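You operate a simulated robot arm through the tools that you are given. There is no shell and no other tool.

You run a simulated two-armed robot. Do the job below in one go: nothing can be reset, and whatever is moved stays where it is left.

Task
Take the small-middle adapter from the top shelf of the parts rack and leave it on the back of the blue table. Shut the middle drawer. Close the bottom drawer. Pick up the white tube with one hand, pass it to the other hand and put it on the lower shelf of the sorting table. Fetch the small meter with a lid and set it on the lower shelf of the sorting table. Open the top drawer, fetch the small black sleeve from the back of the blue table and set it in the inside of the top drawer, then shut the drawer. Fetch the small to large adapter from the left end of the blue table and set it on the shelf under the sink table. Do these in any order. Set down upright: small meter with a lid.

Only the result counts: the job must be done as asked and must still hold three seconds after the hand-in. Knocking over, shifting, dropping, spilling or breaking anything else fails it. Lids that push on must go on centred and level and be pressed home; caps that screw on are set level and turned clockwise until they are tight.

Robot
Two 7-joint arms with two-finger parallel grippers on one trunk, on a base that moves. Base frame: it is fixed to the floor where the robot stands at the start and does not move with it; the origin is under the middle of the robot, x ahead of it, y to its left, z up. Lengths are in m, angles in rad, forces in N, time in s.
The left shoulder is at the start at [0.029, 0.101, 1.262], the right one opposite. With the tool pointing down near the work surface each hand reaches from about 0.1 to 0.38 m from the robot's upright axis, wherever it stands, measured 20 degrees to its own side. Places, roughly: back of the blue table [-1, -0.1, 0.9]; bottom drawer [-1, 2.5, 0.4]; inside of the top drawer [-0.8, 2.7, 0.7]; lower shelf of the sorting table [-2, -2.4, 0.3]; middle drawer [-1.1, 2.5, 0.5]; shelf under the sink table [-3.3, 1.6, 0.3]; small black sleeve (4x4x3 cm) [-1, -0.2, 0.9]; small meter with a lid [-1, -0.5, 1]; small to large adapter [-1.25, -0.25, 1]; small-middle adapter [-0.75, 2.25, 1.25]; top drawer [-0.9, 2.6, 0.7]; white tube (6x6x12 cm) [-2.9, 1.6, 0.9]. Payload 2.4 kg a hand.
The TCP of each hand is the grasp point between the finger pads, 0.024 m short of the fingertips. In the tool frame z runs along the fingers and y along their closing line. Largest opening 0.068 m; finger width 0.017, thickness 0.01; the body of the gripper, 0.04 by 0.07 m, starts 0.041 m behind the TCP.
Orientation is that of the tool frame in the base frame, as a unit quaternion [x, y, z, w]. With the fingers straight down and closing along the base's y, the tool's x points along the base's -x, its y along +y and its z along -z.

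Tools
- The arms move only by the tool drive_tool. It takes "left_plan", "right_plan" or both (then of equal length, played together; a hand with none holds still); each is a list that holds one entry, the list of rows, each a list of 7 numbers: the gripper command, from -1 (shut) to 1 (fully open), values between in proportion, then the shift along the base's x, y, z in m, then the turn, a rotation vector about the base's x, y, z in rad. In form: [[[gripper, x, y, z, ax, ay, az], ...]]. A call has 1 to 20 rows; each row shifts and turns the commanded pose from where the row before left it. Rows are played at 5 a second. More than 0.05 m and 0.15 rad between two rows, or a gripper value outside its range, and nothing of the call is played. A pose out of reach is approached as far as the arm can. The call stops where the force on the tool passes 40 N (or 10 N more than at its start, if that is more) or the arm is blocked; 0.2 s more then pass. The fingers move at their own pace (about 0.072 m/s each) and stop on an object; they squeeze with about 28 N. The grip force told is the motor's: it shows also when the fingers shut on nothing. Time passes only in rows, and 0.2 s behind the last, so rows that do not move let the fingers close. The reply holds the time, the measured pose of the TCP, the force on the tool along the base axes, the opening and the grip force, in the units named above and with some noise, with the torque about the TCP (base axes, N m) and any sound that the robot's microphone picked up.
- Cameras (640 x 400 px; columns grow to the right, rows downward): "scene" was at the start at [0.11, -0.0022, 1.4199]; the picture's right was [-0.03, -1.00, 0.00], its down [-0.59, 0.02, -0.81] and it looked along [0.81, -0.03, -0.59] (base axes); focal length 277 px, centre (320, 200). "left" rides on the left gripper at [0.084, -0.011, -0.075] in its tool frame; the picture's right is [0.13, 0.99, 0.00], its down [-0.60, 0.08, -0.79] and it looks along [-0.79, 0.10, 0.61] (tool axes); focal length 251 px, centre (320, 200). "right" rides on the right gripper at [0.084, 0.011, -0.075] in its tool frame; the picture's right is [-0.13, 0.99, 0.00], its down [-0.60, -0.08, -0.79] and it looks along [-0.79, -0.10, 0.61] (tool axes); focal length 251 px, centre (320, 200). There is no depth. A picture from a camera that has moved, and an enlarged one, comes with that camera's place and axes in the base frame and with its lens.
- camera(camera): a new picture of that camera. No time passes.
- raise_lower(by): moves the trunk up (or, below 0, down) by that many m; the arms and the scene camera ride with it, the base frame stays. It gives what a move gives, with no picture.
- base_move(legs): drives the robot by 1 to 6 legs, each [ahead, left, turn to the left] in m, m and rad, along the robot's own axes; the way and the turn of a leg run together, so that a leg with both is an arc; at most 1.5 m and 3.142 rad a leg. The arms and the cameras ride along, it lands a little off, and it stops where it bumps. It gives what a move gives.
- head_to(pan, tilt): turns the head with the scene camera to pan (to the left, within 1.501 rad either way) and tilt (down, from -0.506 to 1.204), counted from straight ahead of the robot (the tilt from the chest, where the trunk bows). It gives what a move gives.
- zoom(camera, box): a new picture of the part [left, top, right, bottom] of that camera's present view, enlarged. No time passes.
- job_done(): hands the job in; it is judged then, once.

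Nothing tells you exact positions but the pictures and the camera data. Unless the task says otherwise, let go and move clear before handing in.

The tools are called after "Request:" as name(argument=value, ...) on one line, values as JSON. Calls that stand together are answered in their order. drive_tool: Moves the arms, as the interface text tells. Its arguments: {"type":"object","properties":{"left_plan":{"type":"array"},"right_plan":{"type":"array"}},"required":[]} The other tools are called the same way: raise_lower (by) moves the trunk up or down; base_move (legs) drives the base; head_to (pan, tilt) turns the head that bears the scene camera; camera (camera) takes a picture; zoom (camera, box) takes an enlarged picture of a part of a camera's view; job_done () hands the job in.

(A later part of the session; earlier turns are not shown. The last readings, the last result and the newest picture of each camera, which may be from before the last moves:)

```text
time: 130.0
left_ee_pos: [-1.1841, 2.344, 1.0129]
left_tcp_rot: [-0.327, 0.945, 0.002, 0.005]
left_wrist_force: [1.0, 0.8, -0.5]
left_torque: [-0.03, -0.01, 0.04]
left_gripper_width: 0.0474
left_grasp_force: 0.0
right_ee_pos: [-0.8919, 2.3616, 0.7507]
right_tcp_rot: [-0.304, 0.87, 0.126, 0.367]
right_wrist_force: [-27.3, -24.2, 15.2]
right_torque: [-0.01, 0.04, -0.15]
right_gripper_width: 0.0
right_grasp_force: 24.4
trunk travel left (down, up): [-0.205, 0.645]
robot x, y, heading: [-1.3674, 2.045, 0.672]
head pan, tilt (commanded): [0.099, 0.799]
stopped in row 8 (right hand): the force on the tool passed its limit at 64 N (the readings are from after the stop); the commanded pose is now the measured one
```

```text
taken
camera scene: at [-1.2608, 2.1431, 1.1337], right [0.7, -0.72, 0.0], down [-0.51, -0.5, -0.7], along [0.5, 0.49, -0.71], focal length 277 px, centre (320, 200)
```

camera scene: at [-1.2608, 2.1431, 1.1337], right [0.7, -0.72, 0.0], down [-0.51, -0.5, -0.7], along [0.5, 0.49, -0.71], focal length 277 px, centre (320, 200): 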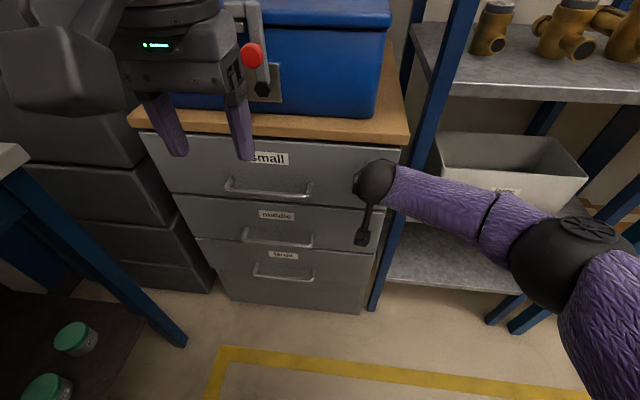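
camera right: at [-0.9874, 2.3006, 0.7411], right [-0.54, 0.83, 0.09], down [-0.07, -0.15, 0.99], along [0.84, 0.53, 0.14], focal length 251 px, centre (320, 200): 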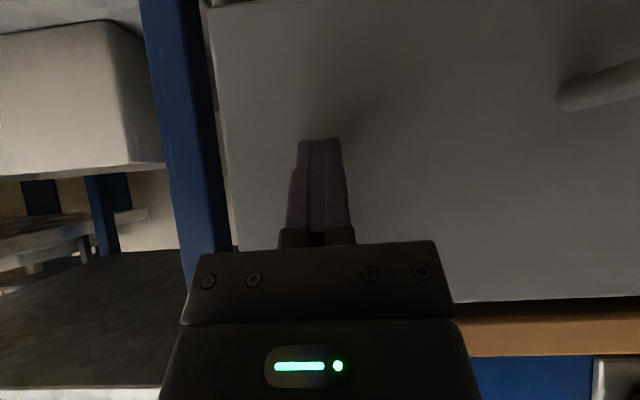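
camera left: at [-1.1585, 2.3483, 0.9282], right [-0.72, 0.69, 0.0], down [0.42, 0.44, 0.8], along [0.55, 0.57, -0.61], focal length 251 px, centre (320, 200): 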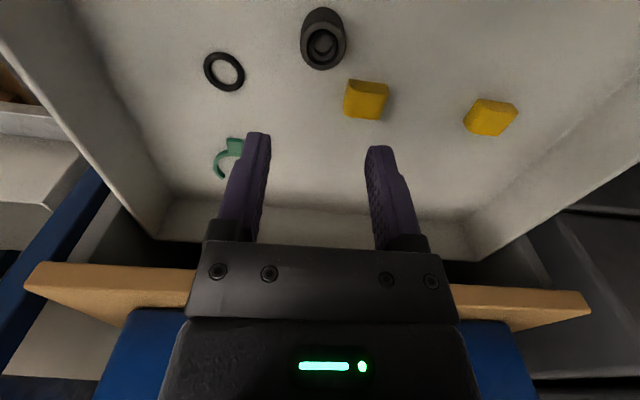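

All three drawers are shut flush. Next: the top shelf of the rack to my right. I'll retract, back off, and raise the trunk to look at the shelf.

Request:
drive_tool(right_plan=[[[-1, -0.0314, -0.0247, 0, 0, 0, 0], [-1, -0.0314, -0.0247, 0, 0, 0, 0], [-1, -0.0314, -0.0247, 0.01, 0, 0, 0], [-1, -0.0235, -0.0187, 0.02, -0.081, 0.1028, 0], [-1, -0.01, -0.015, 0.03, -0.081, 0.1028, 0], [-1, -0.01, -0.015, 0.03, -0.081, 0.1028, 0], [-1, 0, -0.015, 0.03, -0.081, 0.1028, 0], [-1, 0, -0.015, 0.03, -0.081, 0.1028, 0], [-1, 0, -0.01, 0.03, -0.081, 0.1028, 0]]])

Request:
base_move(legs=[[-0.35, 0, 0]])

Request:
raise_lower(by=0.4)

Request:
head_to(pan=-0.3, tilt=0.3)

Request:
camera(camera="scene")

```text
time: 132.0
left_ee_pos: [-1.1811, 2.3469, 1.0099]
left_tcp_rot: [-0.329, 0.944, 0.001, 0.003]
left_wrist_force: [0.1, -0.3, 0.0]
left_torque: [-0.01, 0.01, -0.02]
left_gripper_width: 0.0478
left_grasp_force: 0.1
right_ee_pos: [-1.0262, 2.2006, 0.9263]
right_tcp_rot: [-0.33, 0.944, -0.002, 0.003]
right_wrist_force: [-0.4, -0.3, 0.3]
right_torque: [0.02, -0.04, -0.02]
right_gripper_width: 0.0001
right_grasp_force: 23.4
trunk travel left (down, up): [-0.205, 0.645]
robot x, y, heading: [-1.3697, 2.0411, 0.668]
head pan, tilt (commanded): [0.099, 0.799]
```

```text
time: 134.3
left_ee_pos: [-1.454, 2.1311, 1.0108]
left_tcp_rot: [-0.331, 0.944, 0.001, 0.002]
left_wrist_force: [0.3, 0.2, 0.4]
left_torque: [0.02, 0.03, 0.02]
left_gripper_width: 0.0476
left_grasp_force: 0.1
right_ee_pos: [-1.2992, 1.9855, 0.9253]
right_tcp_rot: [-0.331, 0.944, 0.0, 0.004]
right_wrist_force: [-0.4, 0.3, -0.4]
right_torque: [-0.05, -0.01, 0.0]
right_gripper_width: 0.0
right_grasp_force: 23.5
trunk travel left (down, up): [-0.205, 0.645]
robot x, y, heading: [-1.6415, 1.8267, 0.676]
head pan, tilt (commanded): [0.099, 0.799]
```

```text
time: 138.1
left_ee_pos: [-1.4529, 2.1313, 1.4095]
left_tcp_rot: [-0.33, 0.944, 0.001, 0.002]
left_wrist_force: [-0.6, 0.6, -0.3]
left_torque: [0.02, 0.0, 0.06]
left_gripper_width: 0.0477
left_grasp_force: 0.0
right_ee_pos: [-1.2998, 1.9847, 1.3264]
right_tcp_rot: [-0.331, 0.944, 0.0, 0.004]
right_wrist_force: [-0.1, 0.4, 1.0]
right_torque: [-0.02, 0.03, 0.02]
right_gripper_width: 0.0002
right_grasp_force: 23.6
trunk travel left (down, up): [-0.605, 0.245]
robot x, y, heading: [-1.6427, 1.8297, 0.678]
head pan, tilt (commanded): [0.099, 0.799]
```

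```text
time: 139.1
left_ee_pos: [-1.4532, 2.1319, 1.4101]
left_tcp_rot: [-0.33, 0.944, 0.001, 0.002]
left_wrist_force: [0.5, -0.1, 0.0]
left_torque: [0.03, 0.02, 0.0]
left_gripper_width: 0.0475
left_grasp_force: 0.0
right_ee_pos: [-1.2993, 1.9859, 1.3256]
right_tcp_rot: [-0.331, 0.944, 0.0, 0.004]
right_wrist_force: [0.3, -0.4, 0.4]
right_torque: [-0.01, -0.01, 0.02]
right_gripper_width: 0.0002
right_grasp_force: 23.2
trunk travel left (down, up): [-0.605, 0.245]
robot x, y, heading: [-1.6438, 1.8273, 0.671]
head pan, tilt (commanded): [-0.3, 0.3]
```

```text
taken
camera scene: at [-1.5446, 1.8724, 1.5802], right [0.37, -0.93, 0.0], down [-0.28, -0.11, -0.95], along [0.89, 0.35, -0.3], focal length 277 px, centre (320, 200)
```

scene: 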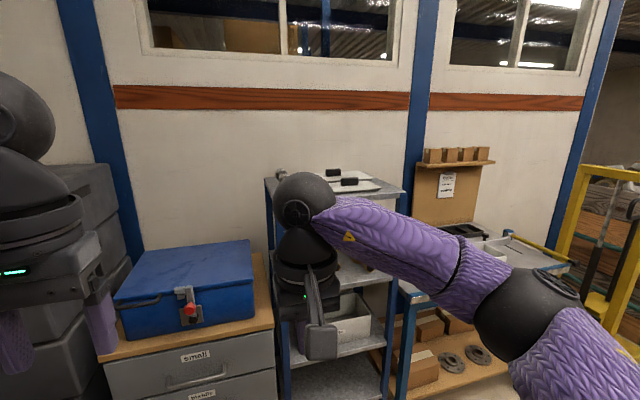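

Request:
base_move(legs=[[0, -0.22, 0]])

Request:
raise_lower(by=0.22)

Request:
head_to(pan=0.0, tilt=0.55)

Request:
camera(camera="scene")

Request:
camera(camera="right")

Request:
camera(camera="left")

```text
time: 140.8
left_ee_pos: [-1.3159, 1.9591, 1.409]
left_tcp_rot: [-0.329, 0.944, 0.001, 0.003]
left_wrist_force: [-0.1, 0.1, 0.4]
left_torque: [0.0, 0.05, 0.02]
left_gripper_width: 0.0477
left_grasp_force: 0.0
right_ee_pos: [-1.1618, 1.8125, 1.3263]
right_tcp_rot: [-0.331, 0.944, -0.001, 0.004]
right_wrist_force: [0.0, -0.6, -0.5]
right_torque: [0.03, 0.04, 0.0]
right_gripper_width: 0.0
right_grasp_force: 22.9
trunk travel left (down, up): [-0.605, 0.245]
robot x, y, heading: [-1.5011, 1.6581, 0.672]
head pan, tilt (commanded): [-0.3, 0.3]
```

```text
time: 143.1
left_ee_pos: [-1.3155, 1.9605, 1.6292]
left_tcp_rot: [-0.33, 0.944, 0.001, 0.003]
left_wrist_force: [0.4, 0.9, -0.6]
left_torque: [0.0, 0.01, -0.01]
left_gripper_width: 0.0476
left_grasp_force: 0.0
right_ee_pos: [-1.1616, 1.8131, 1.5463]
right_tcp_rot: [-0.331, 0.944, -0.001, 0.004]
right_wrist_force: [0.2, 0.2, 0.5]
right_torque: [0.02, -0.06, 0.01]
right_gripper_width: 0.0001
right_grasp_force: 23.8
trunk travel left (down, up): [-0.825, 0.025]
robot x, y, heading: [-1.5045, 1.6548, 0.677]
head pan, tilt (commanded): [-0.3, 0.3]
```

```text
time: 143.9
left_ee_pos: [-1.3161, 1.9593, 1.6294]
left_tcp_rot: [-0.329, 0.944, 0.002, 0.002]
left_wrist_force: [0.0, 0.4, -0.1]
left_torque: [0.01, 0.02, -0.01]
left_gripper_width: 0.0474
left_grasp_force: 0.0
right_ee_pos: [-1.162, 1.8122, 1.547]
right_tcp_rot: [-0.33, 0.944, -0.001, 0.004]
right_wrist_force: [0.5, -0.8, 0.5]
right_torque: [0.01, -0.01, -0.02]
right_gripper_width: 0.0001
right_grasp_force: 23.7
trunk travel left (down, up): [-0.825, 0.025]
robot x, y, heading: [-1.5041, 1.6588, 0.67]
head pan, tilt (commanded): [0.0, 0.55]
```

```text
taken
camera scene: at [-1.4268, 1.72, 1.7774], right [0.62, -0.78, 0.0], down [-0.41, -0.33, -0.85], along [0.67, 0.53, -0.52], focal length 277 px, centre (320, 200)
```

scene: 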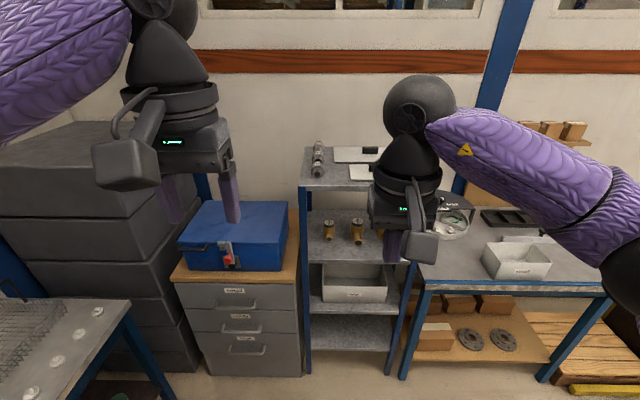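

```text
taken
camera right: at [-1.2346, 1.7695, 1.6198], right [-0.52, 0.86, 0.0], down [0.51, 0.31, 0.8], along [0.68, 0.41, -0.6], focal length 251 px, centre (320, 200)
```

right: 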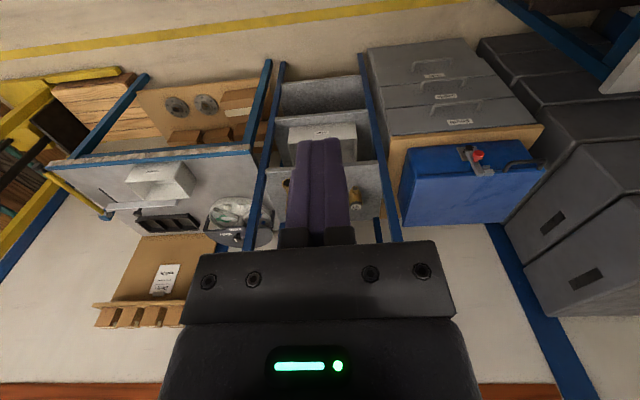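

```text
taken
camera left: at [-1.3755, 1.8994, 1.7053], right [-0.72, 0.7, 0.0], down [0.42, 0.43, 0.8], along [0.55, 0.57, -0.6], focal length 251 px, centre (320, 200)
```

left: 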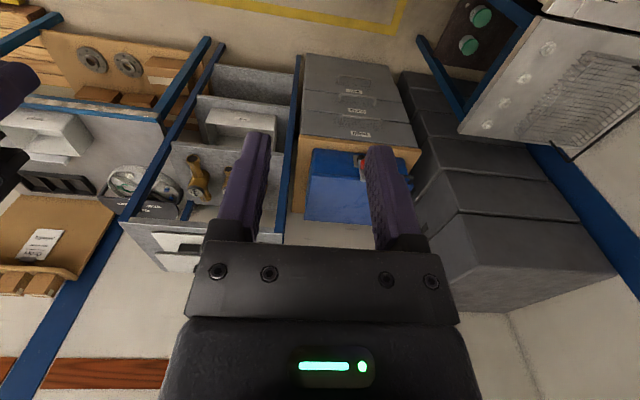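

The chrome fitting stands near the left front of the rack's top shelf. I'll zoom in to identify it.

Request:
zoom(camera="scene", box=[280, 125, 400, 200])

```text
5.33 times, centred on (340, 162) of scene
camera zoom: at [-1.4268, 1.72, 1.7774], right [0.62, -0.78, 0.0], down [-0.41, -0.33, -0.85], along [0.67, 0.53, -0.52], focal length 1477 px, centre (213, 400)
```

zoom: 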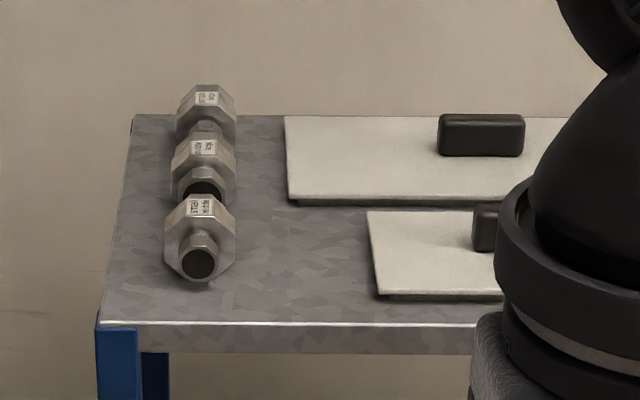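

Request:
zoom(camera="scene", box=[308, 138, 328, 182])

Request:
zoom(camera="scene", box=[308, 155, 332, 170])

Request:
zoom(camera="scene", box=[308, 138, 332, 156])

```text
9.09 times, centred on (318, 160) of scene
camera zoom: at [-1.4268, 1.72, 1.7774], right [0.62, -0.78, 0.0], down [-0.41, -0.33, -0.85], along [0.67, 0.53, -0.52], focal length 2517 px, centre (338, 564)
```

zoom: 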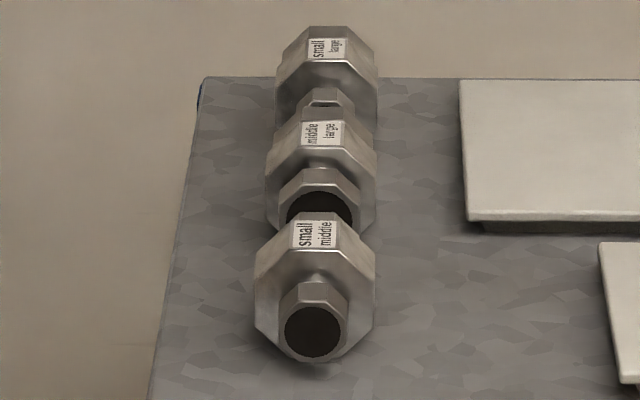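

```text
16.00 times, centred on (320, 162) of scene
camera zoom: at [-1.4268, 1.72, 1.7774], right [0.62, -0.78, 0.0], down [-0.41, -0.33, -0.85], along [0.67, 0.53, -0.52], focal length 4430 px, centre (320, 800)
```

zoom: 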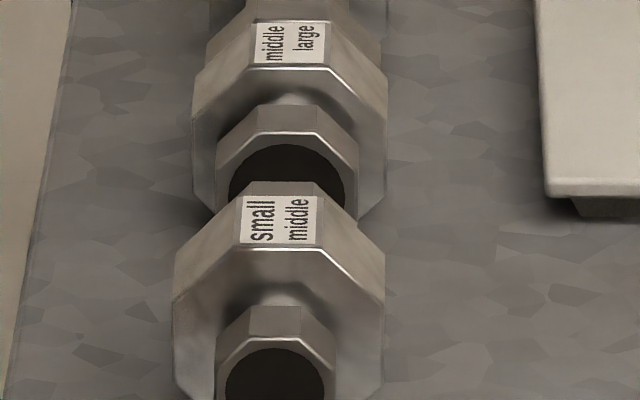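

```text
16.00 times, centred on (320, 147) of scene
camera zoom: at [-1.4268, 1.72, 1.7774], right [0.62, -0.78, 0.0], down [-0.41, -0.33, -0.85], along [0.67, 0.53, -0.52], focal length 4430 px, centre (320, 1048)
```

zoom: 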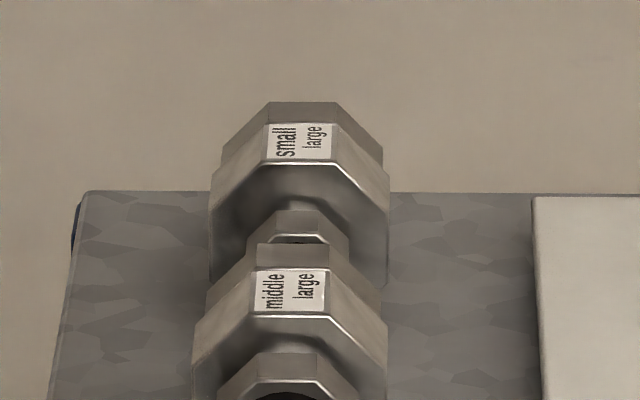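

The front one of three is labelled "small / middle" — that is my target, lying with its axis front-to-back. I'll open the right gripper to look between its fingers for a second viewpoint.

Request:
drive_tool(right_plan=[[[1, 0, 0, 0.02, 0, 0, 0], [1, 0, 0, 0.02, 0, 0, 0], [1, 0, 0, 0.02, 0, 0, 0]]])

Request:
base_move(legs=[[0.25, 0.0, 0]])

Request:
camera(camera="right")

Request:
camera(camera="scene")

Request:
camera(camera="left")

```text
time: 144.7
left_ee_pos: [-1.3168, 1.9597, 1.6307]
left_tcp_rot: [-0.33, 0.944, 0.001, 0.003]
left_wrist_force: [-0.1, -0.8, 0.7]
left_torque: [-0.02, 0.0, -0.01]
left_gripper_width: 0.0477
left_grasp_force: 0.0
right_ee_pos: [-1.1638, 1.8135, 1.6062]
right_tcp_rot: [-0.331, 0.944, 0.0, 0.004]
right_wrist_force: [0.0, -0.9, 0.6]
right_torque: [0.02, 0.0, -0.02]
right_gripper_width: 0.0677
right_grasp_force: 0.1
trunk travel left (down, up): [-0.825, 0.025]
robot x, y, heading: [-1.5045, 1.6592, 0.669]
head pan, tilt (commanded): [0.0, 0.55]
```

```text
time: 146.5
left_ee_pos: [-1.1195, 2.1153, 1.6296]
left_tcp_rot: [-0.329, 0.944, 0.001, 0.002]
left_wrist_force: [-0.3, 0.5, 0.1]
left_torque: [0.01, -0.03, 0.03]
left_gripper_width: 0.0474
left_grasp_force: 0.1
right_ee_pos: [-0.9678, 1.9691, 1.6063]
right_tcp_rot: [-0.33, 0.944, 0.0, 0.004]
right_wrist_force: [-0.4, 0.4, -0.6]
right_torque: [-0.02, 0.0, 0.01]
right_gripper_width: 0.0682
right_grasp_force: 0.1
trunk travel left (down, up): [-0.825, 0.025]
robot x, y, heading: [-1.3158, 1.8142, 0.67]
head pan, tilt (commanded): [0.0, 0.55]
```

```text
taken
camera right: at [-1.0393, 1.9256, 1.6797], right [-0.52, 0.86, 0.0], down [0.51, 0.31, 0.8], along [0.68, 0.41, -0.6], focal length 251 px, centre (320, 200)
```

right: 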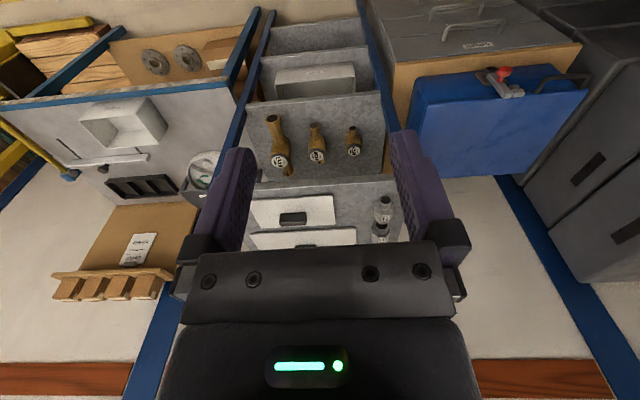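

```text
taken
camera scene: at [-1.2309, 1.8757, 1.7774], right [0.62, -0.78, 0.0], down [-0.41, -0.32, -0.85], along [0.67, 0.53, -0.52], focal length 277 px, centre (320, 200)
```

scene: 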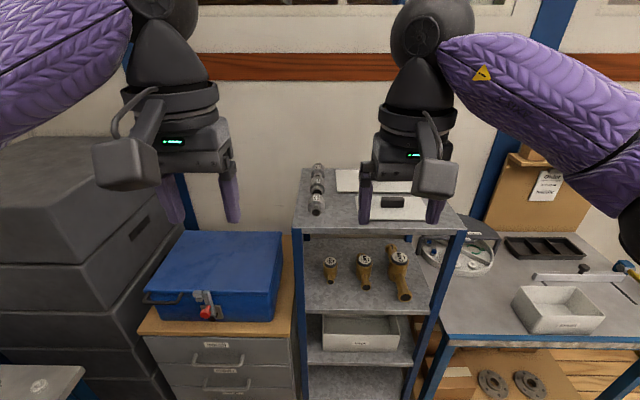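

```text
taken
camera left: at [-1.1792, 2.055, 1.7054], right [-0.72, 0.7, 0.0], down [0.42, 0.43, 0.8], along [0.56, 0.57, -0.6], focal length 251 px, centre (320, 200)
```

left: 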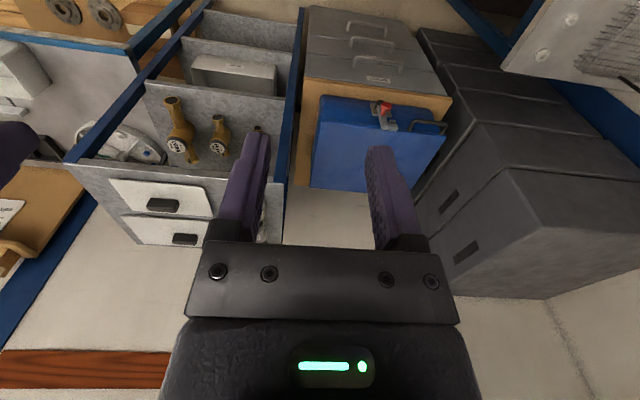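

Request:
zoom(camera="right", box=[340, 165, 440, 245])

Request:
zoom(camera="scene", box=[280, 150, 360, 240])

```text
5.00 times, centred on (390, 205) of right
camera zoom: at [-1.0393, 1.9256, 1.6797], right [-0.52, 0.86, 0.0], down [0.51, 0.31, 0.8], along [0.68, 0.41, -0.6], focal length 1257 px, centre (-30, 175)
```

zoom: 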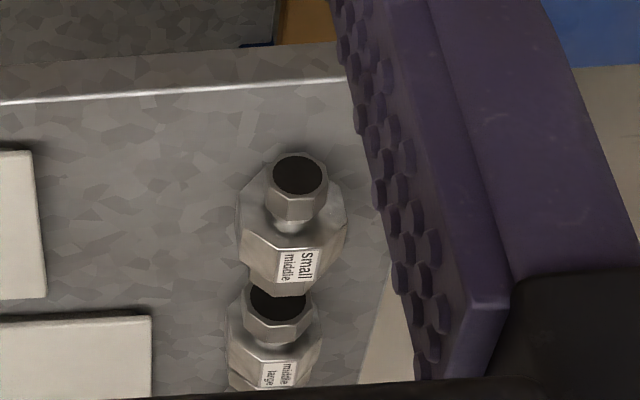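

```text
4.44 times, centred on (320, 195) of scene
camera zoom: at [-1.2309, 1.8757, 1.7774], right [0.62, -0.78, 0.0], down [-0.41, -0.32, -0.85], along [0.67, 0.53, -0.52], focal length 1231 px, centre (320, 222)
```

zoom: 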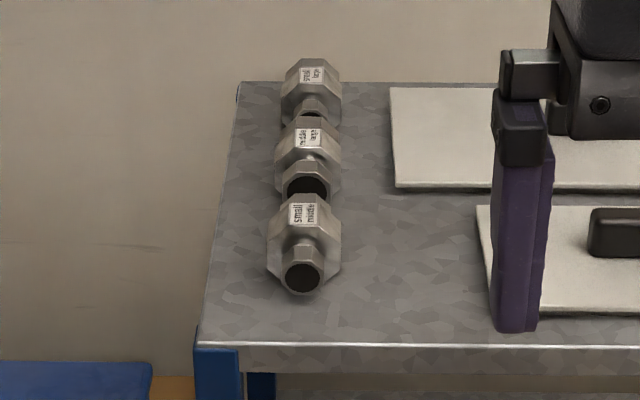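

The target is at about (-0.74, 2.27, 1.37). I'll move the base closer and slightly left so the right hand comes over it.

Request:
base_move(legs=[[0.25, 0.085, 0]])

Request:
camera(camera="right")

Request:
camera(camera="scene")

```text
time: 148.4
left_ee_pos: [-0.9699, 2.3397, 1.6299]
left_tcp_rot: [-0.33, 0.944, 0.0, 0.003]
left_wrist_force: [-0.7, -0.1, -0.6]
left_torque: [0.0, 0.02, -0.03]
left_gripper_width: 0.0476
left_grasp_force: 0.0
right_ee_pos: [-0.8166, 2.1937, 1.6069]
right_tcp_rot: [-0.331, 0.944, 0.0, 0.004]
right_wrist_force: [0.1, -0.1, 0.5]
right_torque: [-0.04, -0.02, -0.02]
right_gripper_width: 0.0678
right_grasp_force: 0.0
trunk travel left (down, up): [-0.825, 0.025]
robot x, y, heading: [-1.1595, 2.0411, 0.669]
head pan, tilt (commanded): [0.0, 0.55]
```

```text
taken
camera right: at [-0.8893, 2.1503, 1.6797], right [-0.52, 0.86, 0.0], down [0.51, 0.31, 0.8], along [0.68, 0.41, -0.6], focal length 251 px, centre (320, 200)
```

right: 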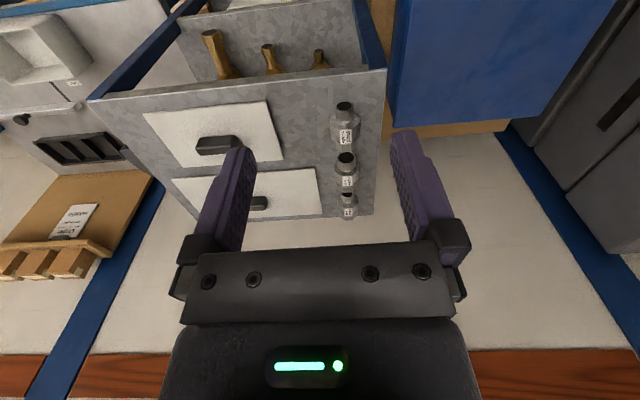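

```text
taken
camera scene: at [-1.0808, 2.1, 1.7774], right [0.62, -0.78, 0.0], down [-0.41, -0.33, -0.85], along [0.67, 0.53, -0.52], focal length 277 px, centre (320, 200)
```

scene: 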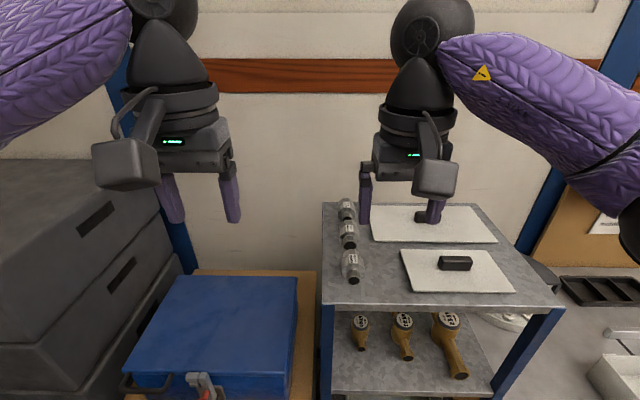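

Request:
zoom(camera="right", box=[300, 80, 400, 160])

Request:
zoom(camera="scene", box=[310, 225, 410, 305])

```text
5.00 times, centred on (350, 120) of right
camera zoom: at [-0.8893, 2.1503, 1.6797], right [-0.52, 0.86, 0.0], down [0.51, 0.31, 0.8], along [0.68, 0.41, -0.6], focal length 1257 px, centre (170, 600)
```

zoom: 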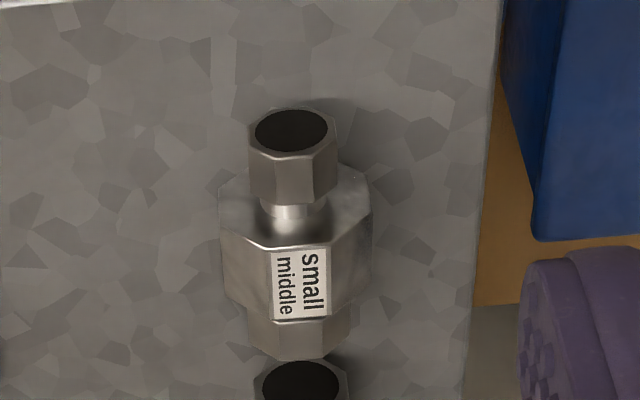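

```text
5.00 times, centred on (360, 265) of scene
camera zoom: at [-1.0808, 2.1, 1.7774], right [0.62, -0.78, 0.0], down [-0.41, -0.33, -0.85], along [0.67, 0.53, -0.52], focal length 1384 px, centre (120, -125)
```

zoom: 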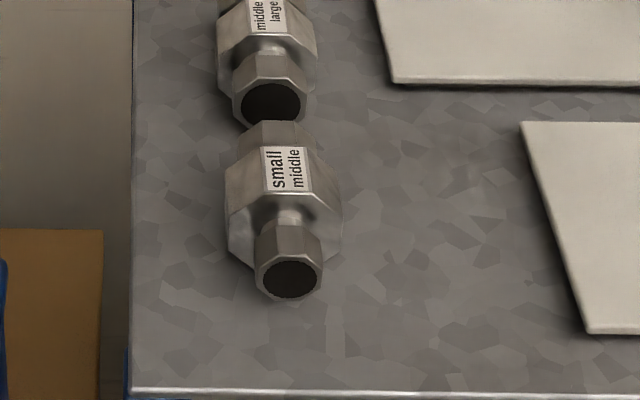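

Triangulation puts the label of the target at (-0.693, 2.316, 1.364). I'll move the base 8 cm closer and position the right hand above it.

Request:
base_move(legs=[[0.08, 0, 0]])

Request:
drive_tool(right_plan=[[[1, 0.0302, 0.0359, -0.01, 0, 0, 0], [1, 0.0302, 0.0359, -0.01, 0, 0, 0], [1, 0, 0, -0.04, 0, 0, 0], [1, 0, 0, -0.04, 0, 0, 0], [1, 0, 0, 0, 0, 0, 0]]])

Request:
camera(camera="right")

Request:
camera(camera="scene")

```text
time: 149.5
left_ee_pos: [-0.907, 2.3902, 1.6291]
left_tcp_rot: [-0.329, 0.944, 0.001, 0.002]
left_wrist_force: [0.9, 0.0, 0.5]
left_torque: [0.0, -0.01, -0.01]
left_gripper_width: 0.0473
left_grasp_force: 0.0
right_ee_pos: [-0.7545, 2.2423, 1.6043]
right_tcp_rot: [-0.331, 0.944, -0.001, 0.004]
right_wrist_force: [-0.2, 0.5, -0.3]
right_torque: [-0.02, 0.0, 0.04]
right_gripper_width: 0.068
right_grasp_force: 0.0
trunk travel left (down, up): [-0.825, 0.025]
robot x, y, heading: [-1.0971, 2.0833, 0.672]
head pan, tilt (commanded): [0.0, 0.55]
```

```text
time: 150.7
left_ee_pos: [-0.907, 2.3886, 1.6299]
left_tcp_rot: [-0.331, 0.944, 0.002, 0.003]
left_wrist_force: [0.6, 0.0, 0.0]
left_torque: [0.02, -0.01, 0.01]
left_gripper_width: 0.0477
left_grasp_force: 0.1
right_ee_pos: [-0.6945, 2.3124, 1.5062]
right_tcp_rot: [-0.331, 0.944, 0.0, 0.005]
right_wrist_force: [-0.6, -0.1, -0.5]
right_torque: [0.01, -0.03, -0.02]
right_gripper_width: 0.0681
right_grasp_force: 0.0
right hand out of reach, approached as far as the arm can: row 2
trunk travel left (down, up): [-0.825, 0.025]
robot x, y, heading: [-1.0967, 2.0887, 0.673]
head pan, tilt (commanded): [0.0, 0.55]
```

```text
taken
camera right: at [-0.7667, 2.269, 1.5799], right [-0.52, 0.86, 0.0], down [0.51, 0.31, 0.8], along [0.68, 0.41, -0.6], focal length 251 px, centre (320, 200)
```

right: 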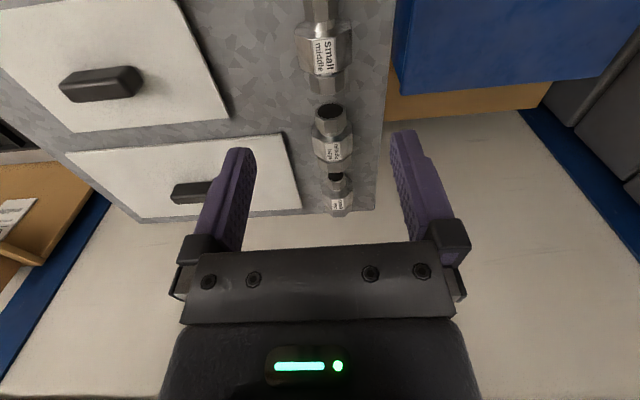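

```text
taken
camera scene: at [-1.0187, 2.1493, 1.7774], right [0.62, -0.78, 0.0], down [-0.41, -0.33, -0.85], along [0.67, 0.53, -0.52], focal length 277 px, centre (320, 200)
```

scene: 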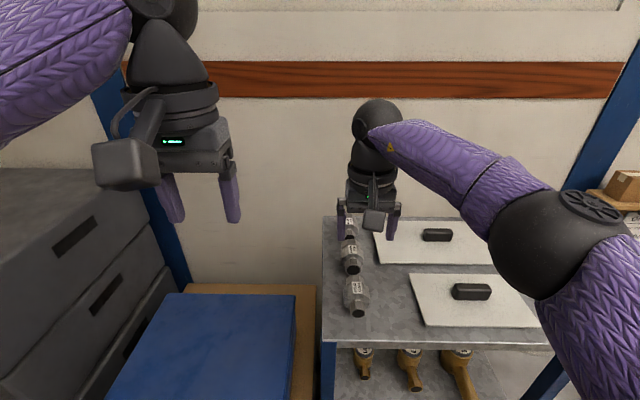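

Request:
drive_tool(right_plan=[[[1, 0.0035, 0.003, -0.03, 0, 0, 0], [1, 0.0035, 0.003, -0.03, 0, 0, 0], [1, 0, 0, -0.03, 0, 0, 0], [1, 0, 0, -0.02, 0, 0, 0], [1, 0, 0, 0, 0, 0, 0]]])

Request:
camera(camera="right")

```text
time: 151.9
left_ee_pos: [-0.9065, 2.3892, 1.6302]
left_tcp_rot: [-0.33, 0.944, 0.001, 0.003]
left_wrist_force: [0.7, 0.4, 0.0]
left_torque: [0.01, -0.01, 0.0]
left_gripper_width: 0.0477
left_grasp_force: 0.0
right_ee_pos: [-0.6891, 2.3164, 1.397]
right_tcp_rot: [-0.331, 0.944, -0.001, 0.005]
right_wrist_force: [0.3, -0.1, 0.1]
right_torque: [0.01, -0.03, -0.01]
right_gripper_width: 0.0681
right_grasp_force: 0.0
trunk travel left (down, up): [-0.825, 0.025]
robot x, y, heading: [-1.095, 2.0865, 0.671]
head pan, tilt (commanded): [0.0, 0.55]
```

```text
taken
camera right: at [-0.7617, 2.2733, 1.4702], right [-0.52, 0.86, 0.0], down [0.51, 0.31, 0.8], along [0.68, 0.41, -0.6], focal length 251 px, centre (320, 200)
```

right: 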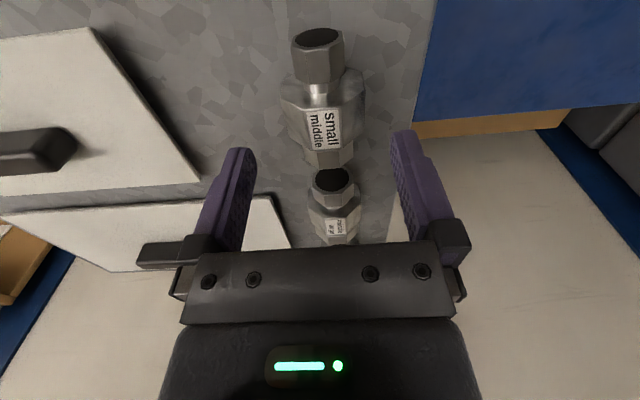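

Request:
drive_tool(right_plan=[[[1, -0.003, 0.001, -0.025, 0, 0, 0], [1, 0, 0, -0.02, 0, 0, 0], [1, 0, 0, 0, 0, 0, 0]]])

Request:
camera(camera="right")

```text
time: 152.7
left_ee_pos: [-0.9066, 2.3897, 1.629]
left_tcp_rot: [-0.33, 0.944, 0.001, 0.002]
left_wrist_force: [0.2, 0.2, 0.4]
left_torque: [-0.01, 0.01, -0.01]
left_gripper_width: 0.0476
left_grasp_force: 0.0
right_ee_pos: [-0.6925, 2.318, 1.3508]
right_tcp_rot: [-0.332, 0.943, 0.0, 0.005]
right_wrist_force: [-1.2, -0.8, -0.2]
right_torque: [-0.01, -0.01, -0.03]
right_gripper_width: 0.0681
right_grasp_force: 0.0
trunk travel left (down, up): [-0.825, 0.025]
robot x, y, heading: [-1.098, 2.0869, 0.671]
head pan, tilt (commanded): [0.0, 0.55]
```

```text
taken
camera right: at [-0.7643, 2.2744, 1.4249], right [-0.52, 0.86, 0.0], down [0.51, 0.31, 0.8], along [0.68, 0.41, -0.6], focal length 251 px, centre (320, 200)
```

right: 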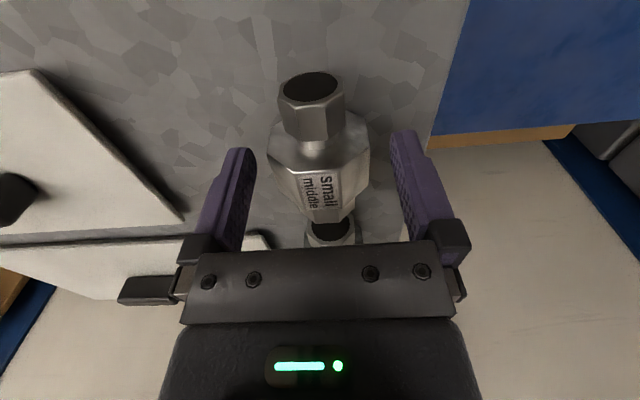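

The adapter sits centred between the fingers. Closing and lifting.

Request:
drive_tool(right_plan=[[[0.3, 0, 0, 0, 0, 0, 0], [-1, 0, 0, 0, 0, 0, 0], [-1, 0, 0, 0, 0, 0, 0], [-1, 0, 0, 0, 0, 0, 0]]])

Request:
camera(camera="right")

```text
time: 153.7
left_ee_pos: [-0.9082, 2.3901, 1.6288]
left_tcp_rot: [-0.33, 0.944, 0.002, 0.003]
left_wrist_force: [0.4, -0.2, 0.5]
left_torque: [-0.01, -0.03, 0.0]
left_gripper_width: 0.0478
left_grasp_force: 0.1
right_ee_pos: [-0.6925, 2.3185, 1.3513]
right_tcp_rot: [-0.33, 0.944, -0.001, 0.004]
right_wrist_force: [-0.9, 0.2, -0.7]
right_torque: [0.02, 0.04, 0.0]
right_gripper_width: 0.0495
right_grasp_force: 27.5
trunk travel left (down, up): [-0.825, 0.025]
robot x, y, heading: [-1.096, 2.0886, 0.673]
head pan, tilt (commanded): [0.0, 0.55]
```

```text
taken
camera right: at [-0.7643, 2.2745, 1.4251], right [-0.52, 0.86, 0.0], down [0.51, 0.31, 0.8], along [0.68, 0.41, -0.6], focal length 251 px, centre (320, 200)
```

right: 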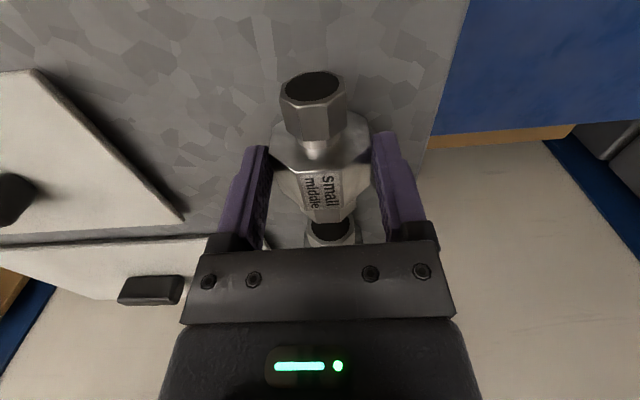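

Gripped at 49 mm. Lifting straight up, then backing the base away.

Request:
drive_tool(right_plan=[[[-1, 0, 0, 0.03, 0, 0, 0], [-1, 0, 0, 0.04, 0, 0, 0], [-1, 0, 0, 0.04, 0, 0, 0], [-1, 0, 0, 0.04, 0, 0, 0], [-1, 0, 0, 0, 0, 0, 0]]])

Request:
camera(camera="right")

Request:
base_move(legs=[[-0.5, 0, 0]])

Request:
camera(camera="scene")

```text
time: 154.9
left_ee_pos: [-0.9073, 2.3893, 1.6291]
left_tcp_rot: [-0.33, 0.944, 0.001, 0.002]
left_wrist_force: [-0.4, -0.4, -0.3]
left_torque: [0.0, -0.03, 0.01]
left_gripper_width: 0.0478
left_grasp_force: 0.1
right_ee_pos: [-0.6924, 2.3176, 1.5018]
right_tcp_rot: [-0.331, 0.944, -0.001, 0.004]
right_wrist_force: [0.3, 0.0, -2.5]
right_torque: [-0.04, 0.02, 0.0]
right_gripper_width: 0.0497
right_grasp_force: 28.1
trunk travel left (down, up): [-0.825, 0.025]
robot x, y, heading: [-1.0973, 2.087, 0.67]
head pan, tilt (commanded): [0.0, 0.55]
```

```text
taken
camera right: at [-0.7642, 2.2746, 1.5762], right [-0.52, 0.86, 0.0], down [0.51, 0.31, 0.8], along [0.68, 0.41, -0.6], focal length 251 px, centre (320, 200)
```

right: 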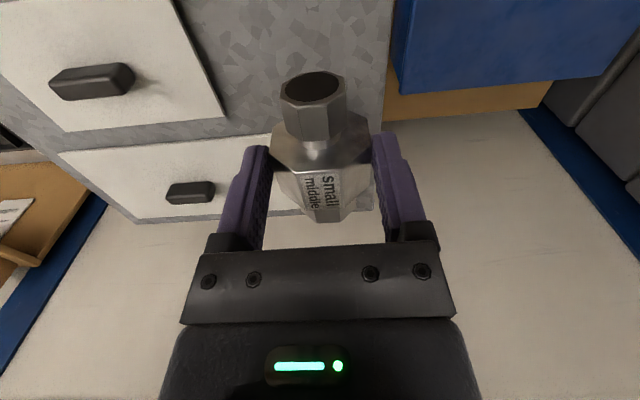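

```text
time: 157.8
left_ee_pos: [-1.3002, 2.0763, 1.629]
left_tcp_rot: [-0.33, 0.944, 0.001, 0.003]
left_wrist_force: [0.2, -0.3, -0.1]
left_torque: [-0.06, 0.01, 0.0]
left_gripper_width: 0.0475
left_grasp_force: 0.1
right_ee_pos: [-1.0851, 2.0062, 1.5031]
right_tcp_rot: [-0.331, 0.944, -0.001, 0.003]
right_wrist_force: [-0.5, -0.3, -3.1]
right_torque: [0.03, 0.05, 0.01]
right_gripper_width: 0.0497
right_grasp_force: 28.0
trunk travel left (down, up): [-0.825, 0.025]
robot x, y, heading: [-1.4871, 1.7717, 0.676]
head pan, tilt (commanded): [0.0, 0.55]
```

```text
taken
camera scene: at [-1.4106, 1.8372, 1.7774], right [0.62, -0.78, 0.0], down [-0.41, -0.33, -0.85], along [0.67, 0.53, -0.52], focal length 277 px, centre (320, 200)
```

scene: 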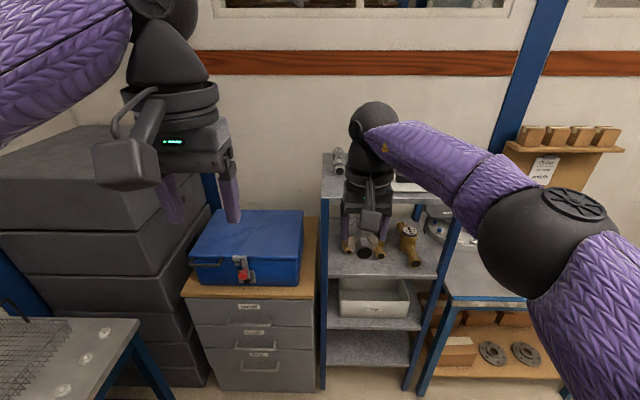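

The small-middle adapter is held in the right hand. I'll retract it a bit, turn around and drive along the aisle back to the blue table with the trunk still high.

Request:
drive_tool(right_plan=[[[-1, -0.03, -0.024, 0, 0, 0, 0], [-1, -0.03, -0.024, 0, 0, 0, 0], [-1, -0.03, -0.024, 0, 0, 0, 0], [-1, 0, 0, 0, 0, 0, 0]]])

Request:
base_move(legs=[[0, 0, 3.134], [-0.05, 0.88, 0], [0, 0.85, 0]])

Request:
raise_lower(by=-0.35)

Request:
head_to(pan=0.0, tilt=0.8)

Request:
camera(camera="scene")

```text
time: 158.8
left_ee_pos: [-1.299, 2.0777, 1.6291]
left_tcp_rot: [-0.33, 0.944, 0.001, 0.002]
left_wrist_force: [0.2, 0.4, -0.5]
left_torque: [-0.03, 0.01, 0.0]
left_gripper_width: 0.0476
left_grasp_force: 0.1
right_ee_pos: [-1.1731, 1.9345, 1.5015]
right_tcp_rot: [-0.331, 0.944, 0.0, 0.004]
right_wrist_force: [-0.3, 0.0, -2.8]
right_torque: [-0.05, 0.01, 0.0]
right_gripper_width: 0.0496
right_grasp_force: 27.9
trunk travel left (down, up): [-0.825, 0.025]
robot x, y, heading: [-1.4895, 1.7724, 0.67]
head pan, tilt (commanded): [0.0, 0.55]
```

```text
time: 174.9
left_ee_pos: [-0.5921, 0.1522, 1.6304]
left_tcp_rot: [0.948, 0.32, -0.002, 0.001]
left_wrist_force: [0.7, 0.0, -0.1]
left_torque: [-0.01, -0.01, 0.05]
left_gripper_width: 0.0478
left_grasp_force: 0.1
right_ee_pos: [-0.7151, 0.2988, 1.5019]
right_tcp_rot: [0.947, 0.32, -0.005, 0.0]
right_wrist_force: [0.4, -0.3, -3.1]
right_torque: [0.04, -0.06, 0.01]
right_gripper_width: 0.0497
right_grasp_force: 27.5
trunk travel left (down, up): [-0.825, 0.025]
robot x, y, heading: [-0.3992, 0.4475, -2.491]
head pan, tilt (commanded): [0.0, 0.55]
```

```text
time: 178.3
left_ee_pos: [-0.593, 0.1526, 1.2804]
left_tcp_rot: [0.948, 0.319, -0.002, 0.001]
left_wrist_force: [-0.5, -0.2, 1.2]
left_torque: [0.03, 0.01, 0.03]
left_gripper_width: 0.0477
left_grasp_force: 0.1
right_ee_pos: [-0.7162, 0.2974, 1.1512]
right_tcp_rot: [0.947, 0.32, -0.005, 0.0]
right_wrist_force: [0.4, 0.0, -2.9]
right_torque: [0.01, -0.04, -0.02]
right_gripper_width: 0.0497
right_grasp_force: 28.4
trunk travel left (down, up): [-0.475, 0.375]
robot x, y, heading: [-0.3998, 0.4477, -2.486]
head pan, tilt (commanded): [0.0, 0.55]
```

```text
time: 179.1
left_ee_pos: [-0.5926, 0.1532, 1.2796]
left_tcp_rot: [0.948, 0.319, -0.002, 0.001]
left_wrist_force: [0.0, -0.5, 0.2]
left_torque: [0.02, -0.01, -0.03]
left_gripper_width: 0.0476
left_grasp_force: 0.0
right_ee_pos: [-0.7161, 0.2976, 1.1516]
right_tcp_rot: [0.947, 0.321, -0.004, 0.0]
right_wrist_force: [-0.1, -0.2, -3.2]
right_torque: [0.01, -0.07, -0.01]
right_gripper_width: 0.0496
right_grasp_force: 27.9
trunk travel left (down, up): [-0.475, 0.375]
robot x, y, heading: [-0.3957, 0.4512, -2.494]
head pan, tilt (commanded): [0.0, 0.799]
```

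```text
taken
camera scene: at [-0.4796, 0.3885, 1.4056], right [-0.61, 0.8, 0.0], down [0.57, 0.43, -0.7], along [-0.55, -0.42, -0.72], focal length 277 px, centre (320, 200)
```

scene: 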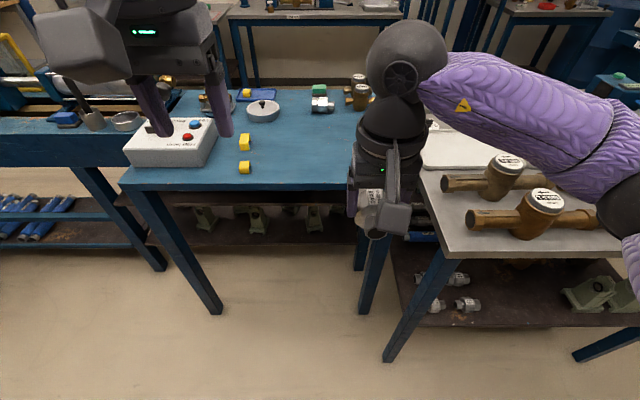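

I'm back in front of the blue table. I'll approach it squarely and prepare to set the adapter on the back strip near where the sleeve stood.

Request:
base_move(legs=[[0.0, 0.12, 0.018], [0.43, 0, 0]])

Request:
camera(camera="scene")

Request:
camera(camera="right")

```text
time: 182.5
left_ee_pos: [-0.8583, -0.2121, 1.2786]
left_tcp_rot: [0.946, 0.325, -0.003, 0.001]
left_wrist_force: [-0.6, 0.1, -0.1]
left_torque: [-0.01, -0.05, 0.01]
left_gripper_width: 0.0477
left_grasp_force: 0.1
right_ee_pos: [-0.9832, -0.0686, 1.1523]
right_tcp_rot: [0.945, 0.326, -0.004, -0.001]
right_wrist_force: [0.4, 0.0, -3.7]
right_torque: [0.0, -0.04, 0.01]
right_gripper_width: 0.0493
right_grasp_force: 28.1
trunk travel left (down, up): [-0.475, 0.375]
robot x, y, heading: [-0.6658, 0.0893, -2.475]
head pan, tilt (commanded): [0.0, 0.799]
```

```text
taken
camera scene: at [-0.7483, 0.0247, 1.4055], right [-0.61, 0.79, 0.0], down [0.57, 0.44, -0.7], along [-0.55, -0.43, -0.72], focal length 277 px, centre (320, 200)
```

scene: 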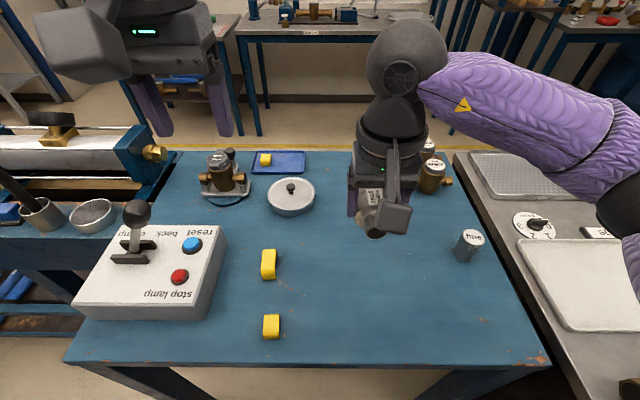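

```text
taken
camera right: at [-0.9088, -0.0245, 1.2253], right [0.51, -0.86, 0.0], down [-0.52, -0.31, 0.8], along [-0.69, -0.4, -0.6], focal length 251 px, centre (320, 200)
```

right: 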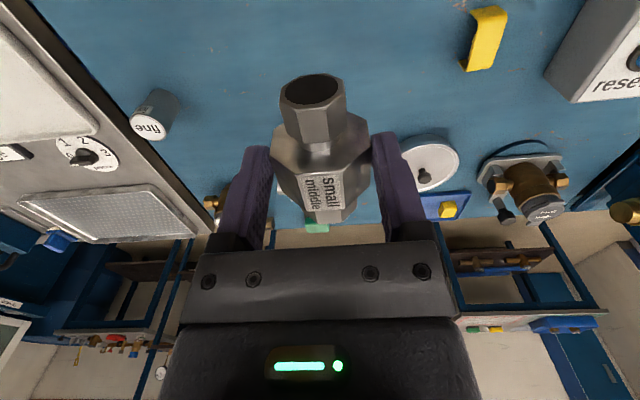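

Clear view of the table. I'll move the adapter over the free spot near (-1.0, -0.12) and lower it.

Request:
drive_tool(right_plan=[[[-1, -0.0074, -0.025, -0.02, 0, 0, 0], [-1, -0.0074, -0.025, -0.02, 0, 0, 0], [-1, 0, 0, -0.04, 0, 0, 0], [-1, 0, 0, -0.04, 0, 0, 0], [-1, 0, 0, -0.04, 0, 0, 0], [-1, 0, 0, -0.03, 0, 0, 0], [-1, 0, 0, 0, 0, 0, 0]]])

Request:
camera(camera="right")

Request:
camera(camera="scene")

```text
time: 184.1
left_ee_pos: [-0.859, -0.2133, 1.2791]
left_tcp_rot: [0.946, 0.325, -0.003, 0.0]
left_wrist_force: [-0.8, 0.8, 0.5]
left_torque: [-0.03, -0.04, 0.02]
left_gripper_width: 0.0473
left_grasp_force: 0.1
right_ee_pos: [-0.9972, -0.1194, 0.9635]
right_tcp_rot: [0.946, 0.325, -0.003, 0.0]
right_wrist_force: [0.7, -0.2, -3.2]
right_torque: [0.04, -0.04, -0.03]
right_gripper_width: 0.0498
right_grasp_force: 28.1
trunk travel left (down, up): [-0.475, 0.375]
robot x, y, heading: [-0.6662, 0.0877, -2.479]
head pan, tilt (commanded): [0.0, 0.799]
```

```text
taken
camera right: at [-0.9222, -0.0743, 1.0364], right [0.51, -0.86, 0.0], down [-0.52, -0.31, 0.8], along [-0.69, -0.4, -0.6], focal length 251 px, centre (320, 200)
```

right: 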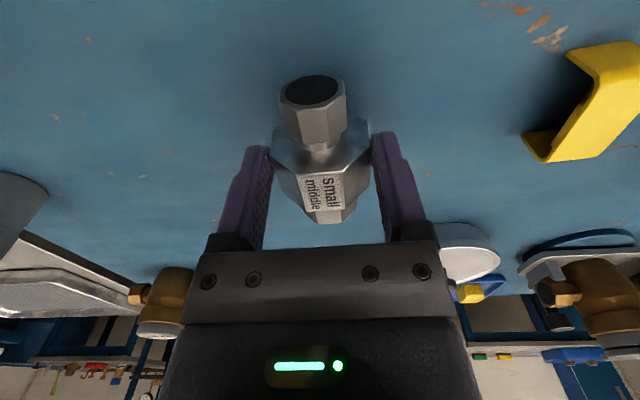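

```text
taken
camera scene: at [-0.7477, 0.025, 1.4056], right [-0.61, 0.79, 0.0], down [0.57, 0.44, -0.7], along [-0.55, -0.43, -0.72], focal length 277 px, centre (320, 200)
```

scene: 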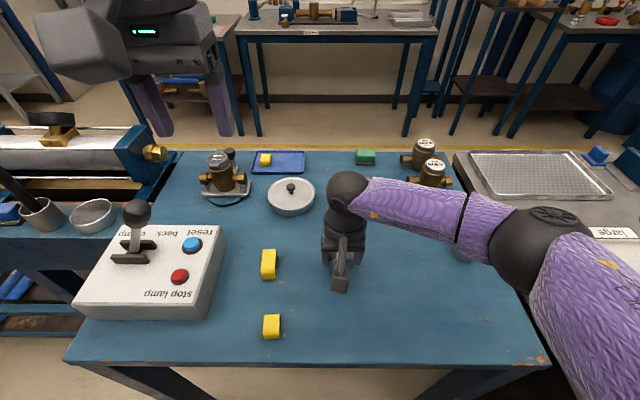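

Request:
drive_tool(right_plan=[[[-1, 0, 0, -0.012, 0, 0, 0], [-1, 0, 0, -0.008, 0, 0, 0], [-1, 0, 0, -0.004, 0, 0, 0], [-1, 0, 0, -0.003, 0, 0, 0]]])

```text
time: 185.1
left_ee_pos: [-0.8561, -0.2109, 1.28]
left_tcp_rot: [0.946, 0.325, -0.004, 0.001]
left_wrist_force: [-0.4, 0.3, -0.2]
left_torque: [0.0, 0.01, 0.03]
left_gripper_width: 0.0477
left_grasp_force: 0.0
right_ee_pos: [-0.9976, -0.1197, 0.9412]
right_tcp_rot: [0.946, 0.324, -0.007, 0.003]
right_wrist_force: [3.9, 5.0, 20.7]
right_torque: [0.42, -0.17, -0.06]
right_gripper_width: 0.0496
right_grasp_force: 28.0
trunk travel left (down, up): [-0.475, 0.375]
robot x, y, heading: [-0.6646, 0.088, -2.479]
head pan, tilt (commanded): [0.0, 0.799]
stopped in row 4 (right hand): the force on the tool passed its limit at 45 N (the readings are from after the stop); the commanded pose is now the measured one
```

The adapter rests on the table. Releasing and lifting clear.

Request:
drive_tool(right_plan=[[[-1, 0, 0, 0.001, 0, 0, 0], [0.7, 0, 0, 0, 0, 0, 0], [1, 0, 0, 0, 0, 0, 0], [1, 0, 0, 0, 0, 0, 0], [1, 0, 0, 0.03, 0, 0, 0], [1, 0, 0, 0.04, 0, 0, 0], [1, 0, 0, 0.04, 0, 0, 0], [1, 0, 0, 0.04, 0, 0, 0], [1, 0.02, 0.03, 0.03, 0, 0, 0]]])

Request:
camera(camera="right")

Request:
camera(camera="scene")

```text
time: 187.1
left_ee_pos: [-0.8588, -0.2117, 1.2797]
left_tcp_rot: [0.946, 0.325, -0.003, 0.001]
left_wrist_force: [-0.4, 0.1, 0.7]
left_torque: [-0.02, -0.01, 0.03]
left_gripper_width: 0.0474
left_grasp_force: 0.0
right_ee_pos: [-0.9798, -0.0869, 1.121]
right_tcp_rot: [0.946, 0.325, -0.006, 0.001]
right_wrist_force: [0.1, 0.3, 0.3]
right_torque: [0.0, 0.0, -0.02]
right_gripper_width: 0.0678
right_grasp_force: 0.2
trunk travel left (down, up): [-0.475, 0.375]
robot x, y, heading: [-0.6636, 0.0864, -2.476]
head pan, tilt (commanded): [0.0, 0.799]
```

```text
taken
camera right: at [-0.9054, -0.0436, 1.1944], right [0.51, -0.86, 0.0], down [-0.52, -0.3, 0.8], along [-0.69, -0.41, -0.6], focal length 251 px, centre (320, 200)
```

right: 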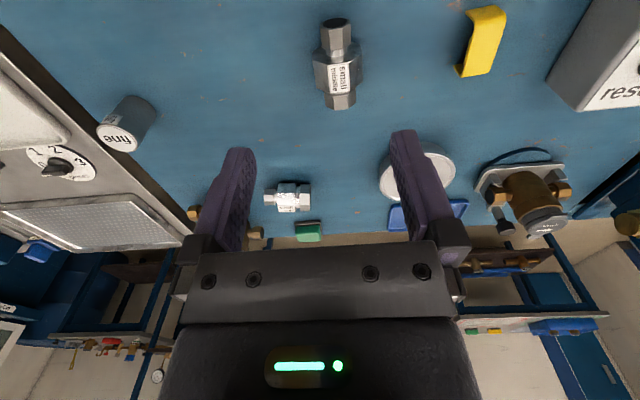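

```text
taken
camera scene: at [-0.7473, 0.0259, 1.4056], right [-0.61, 0.79, 0.0], down [0.57, 0.44, -0.7], along [-0.55, -0.43, -0.72], focal length 277 px, centre (320, 200)
```

scene: 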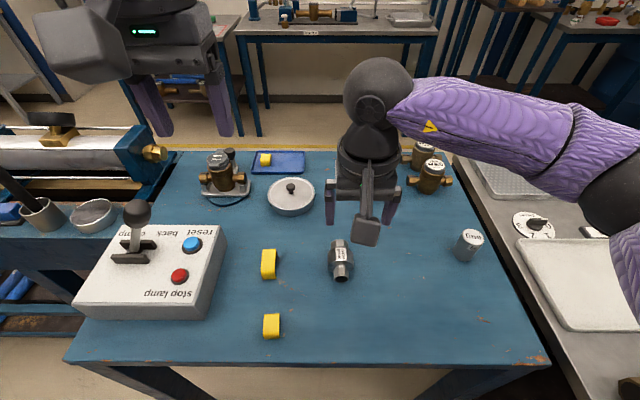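

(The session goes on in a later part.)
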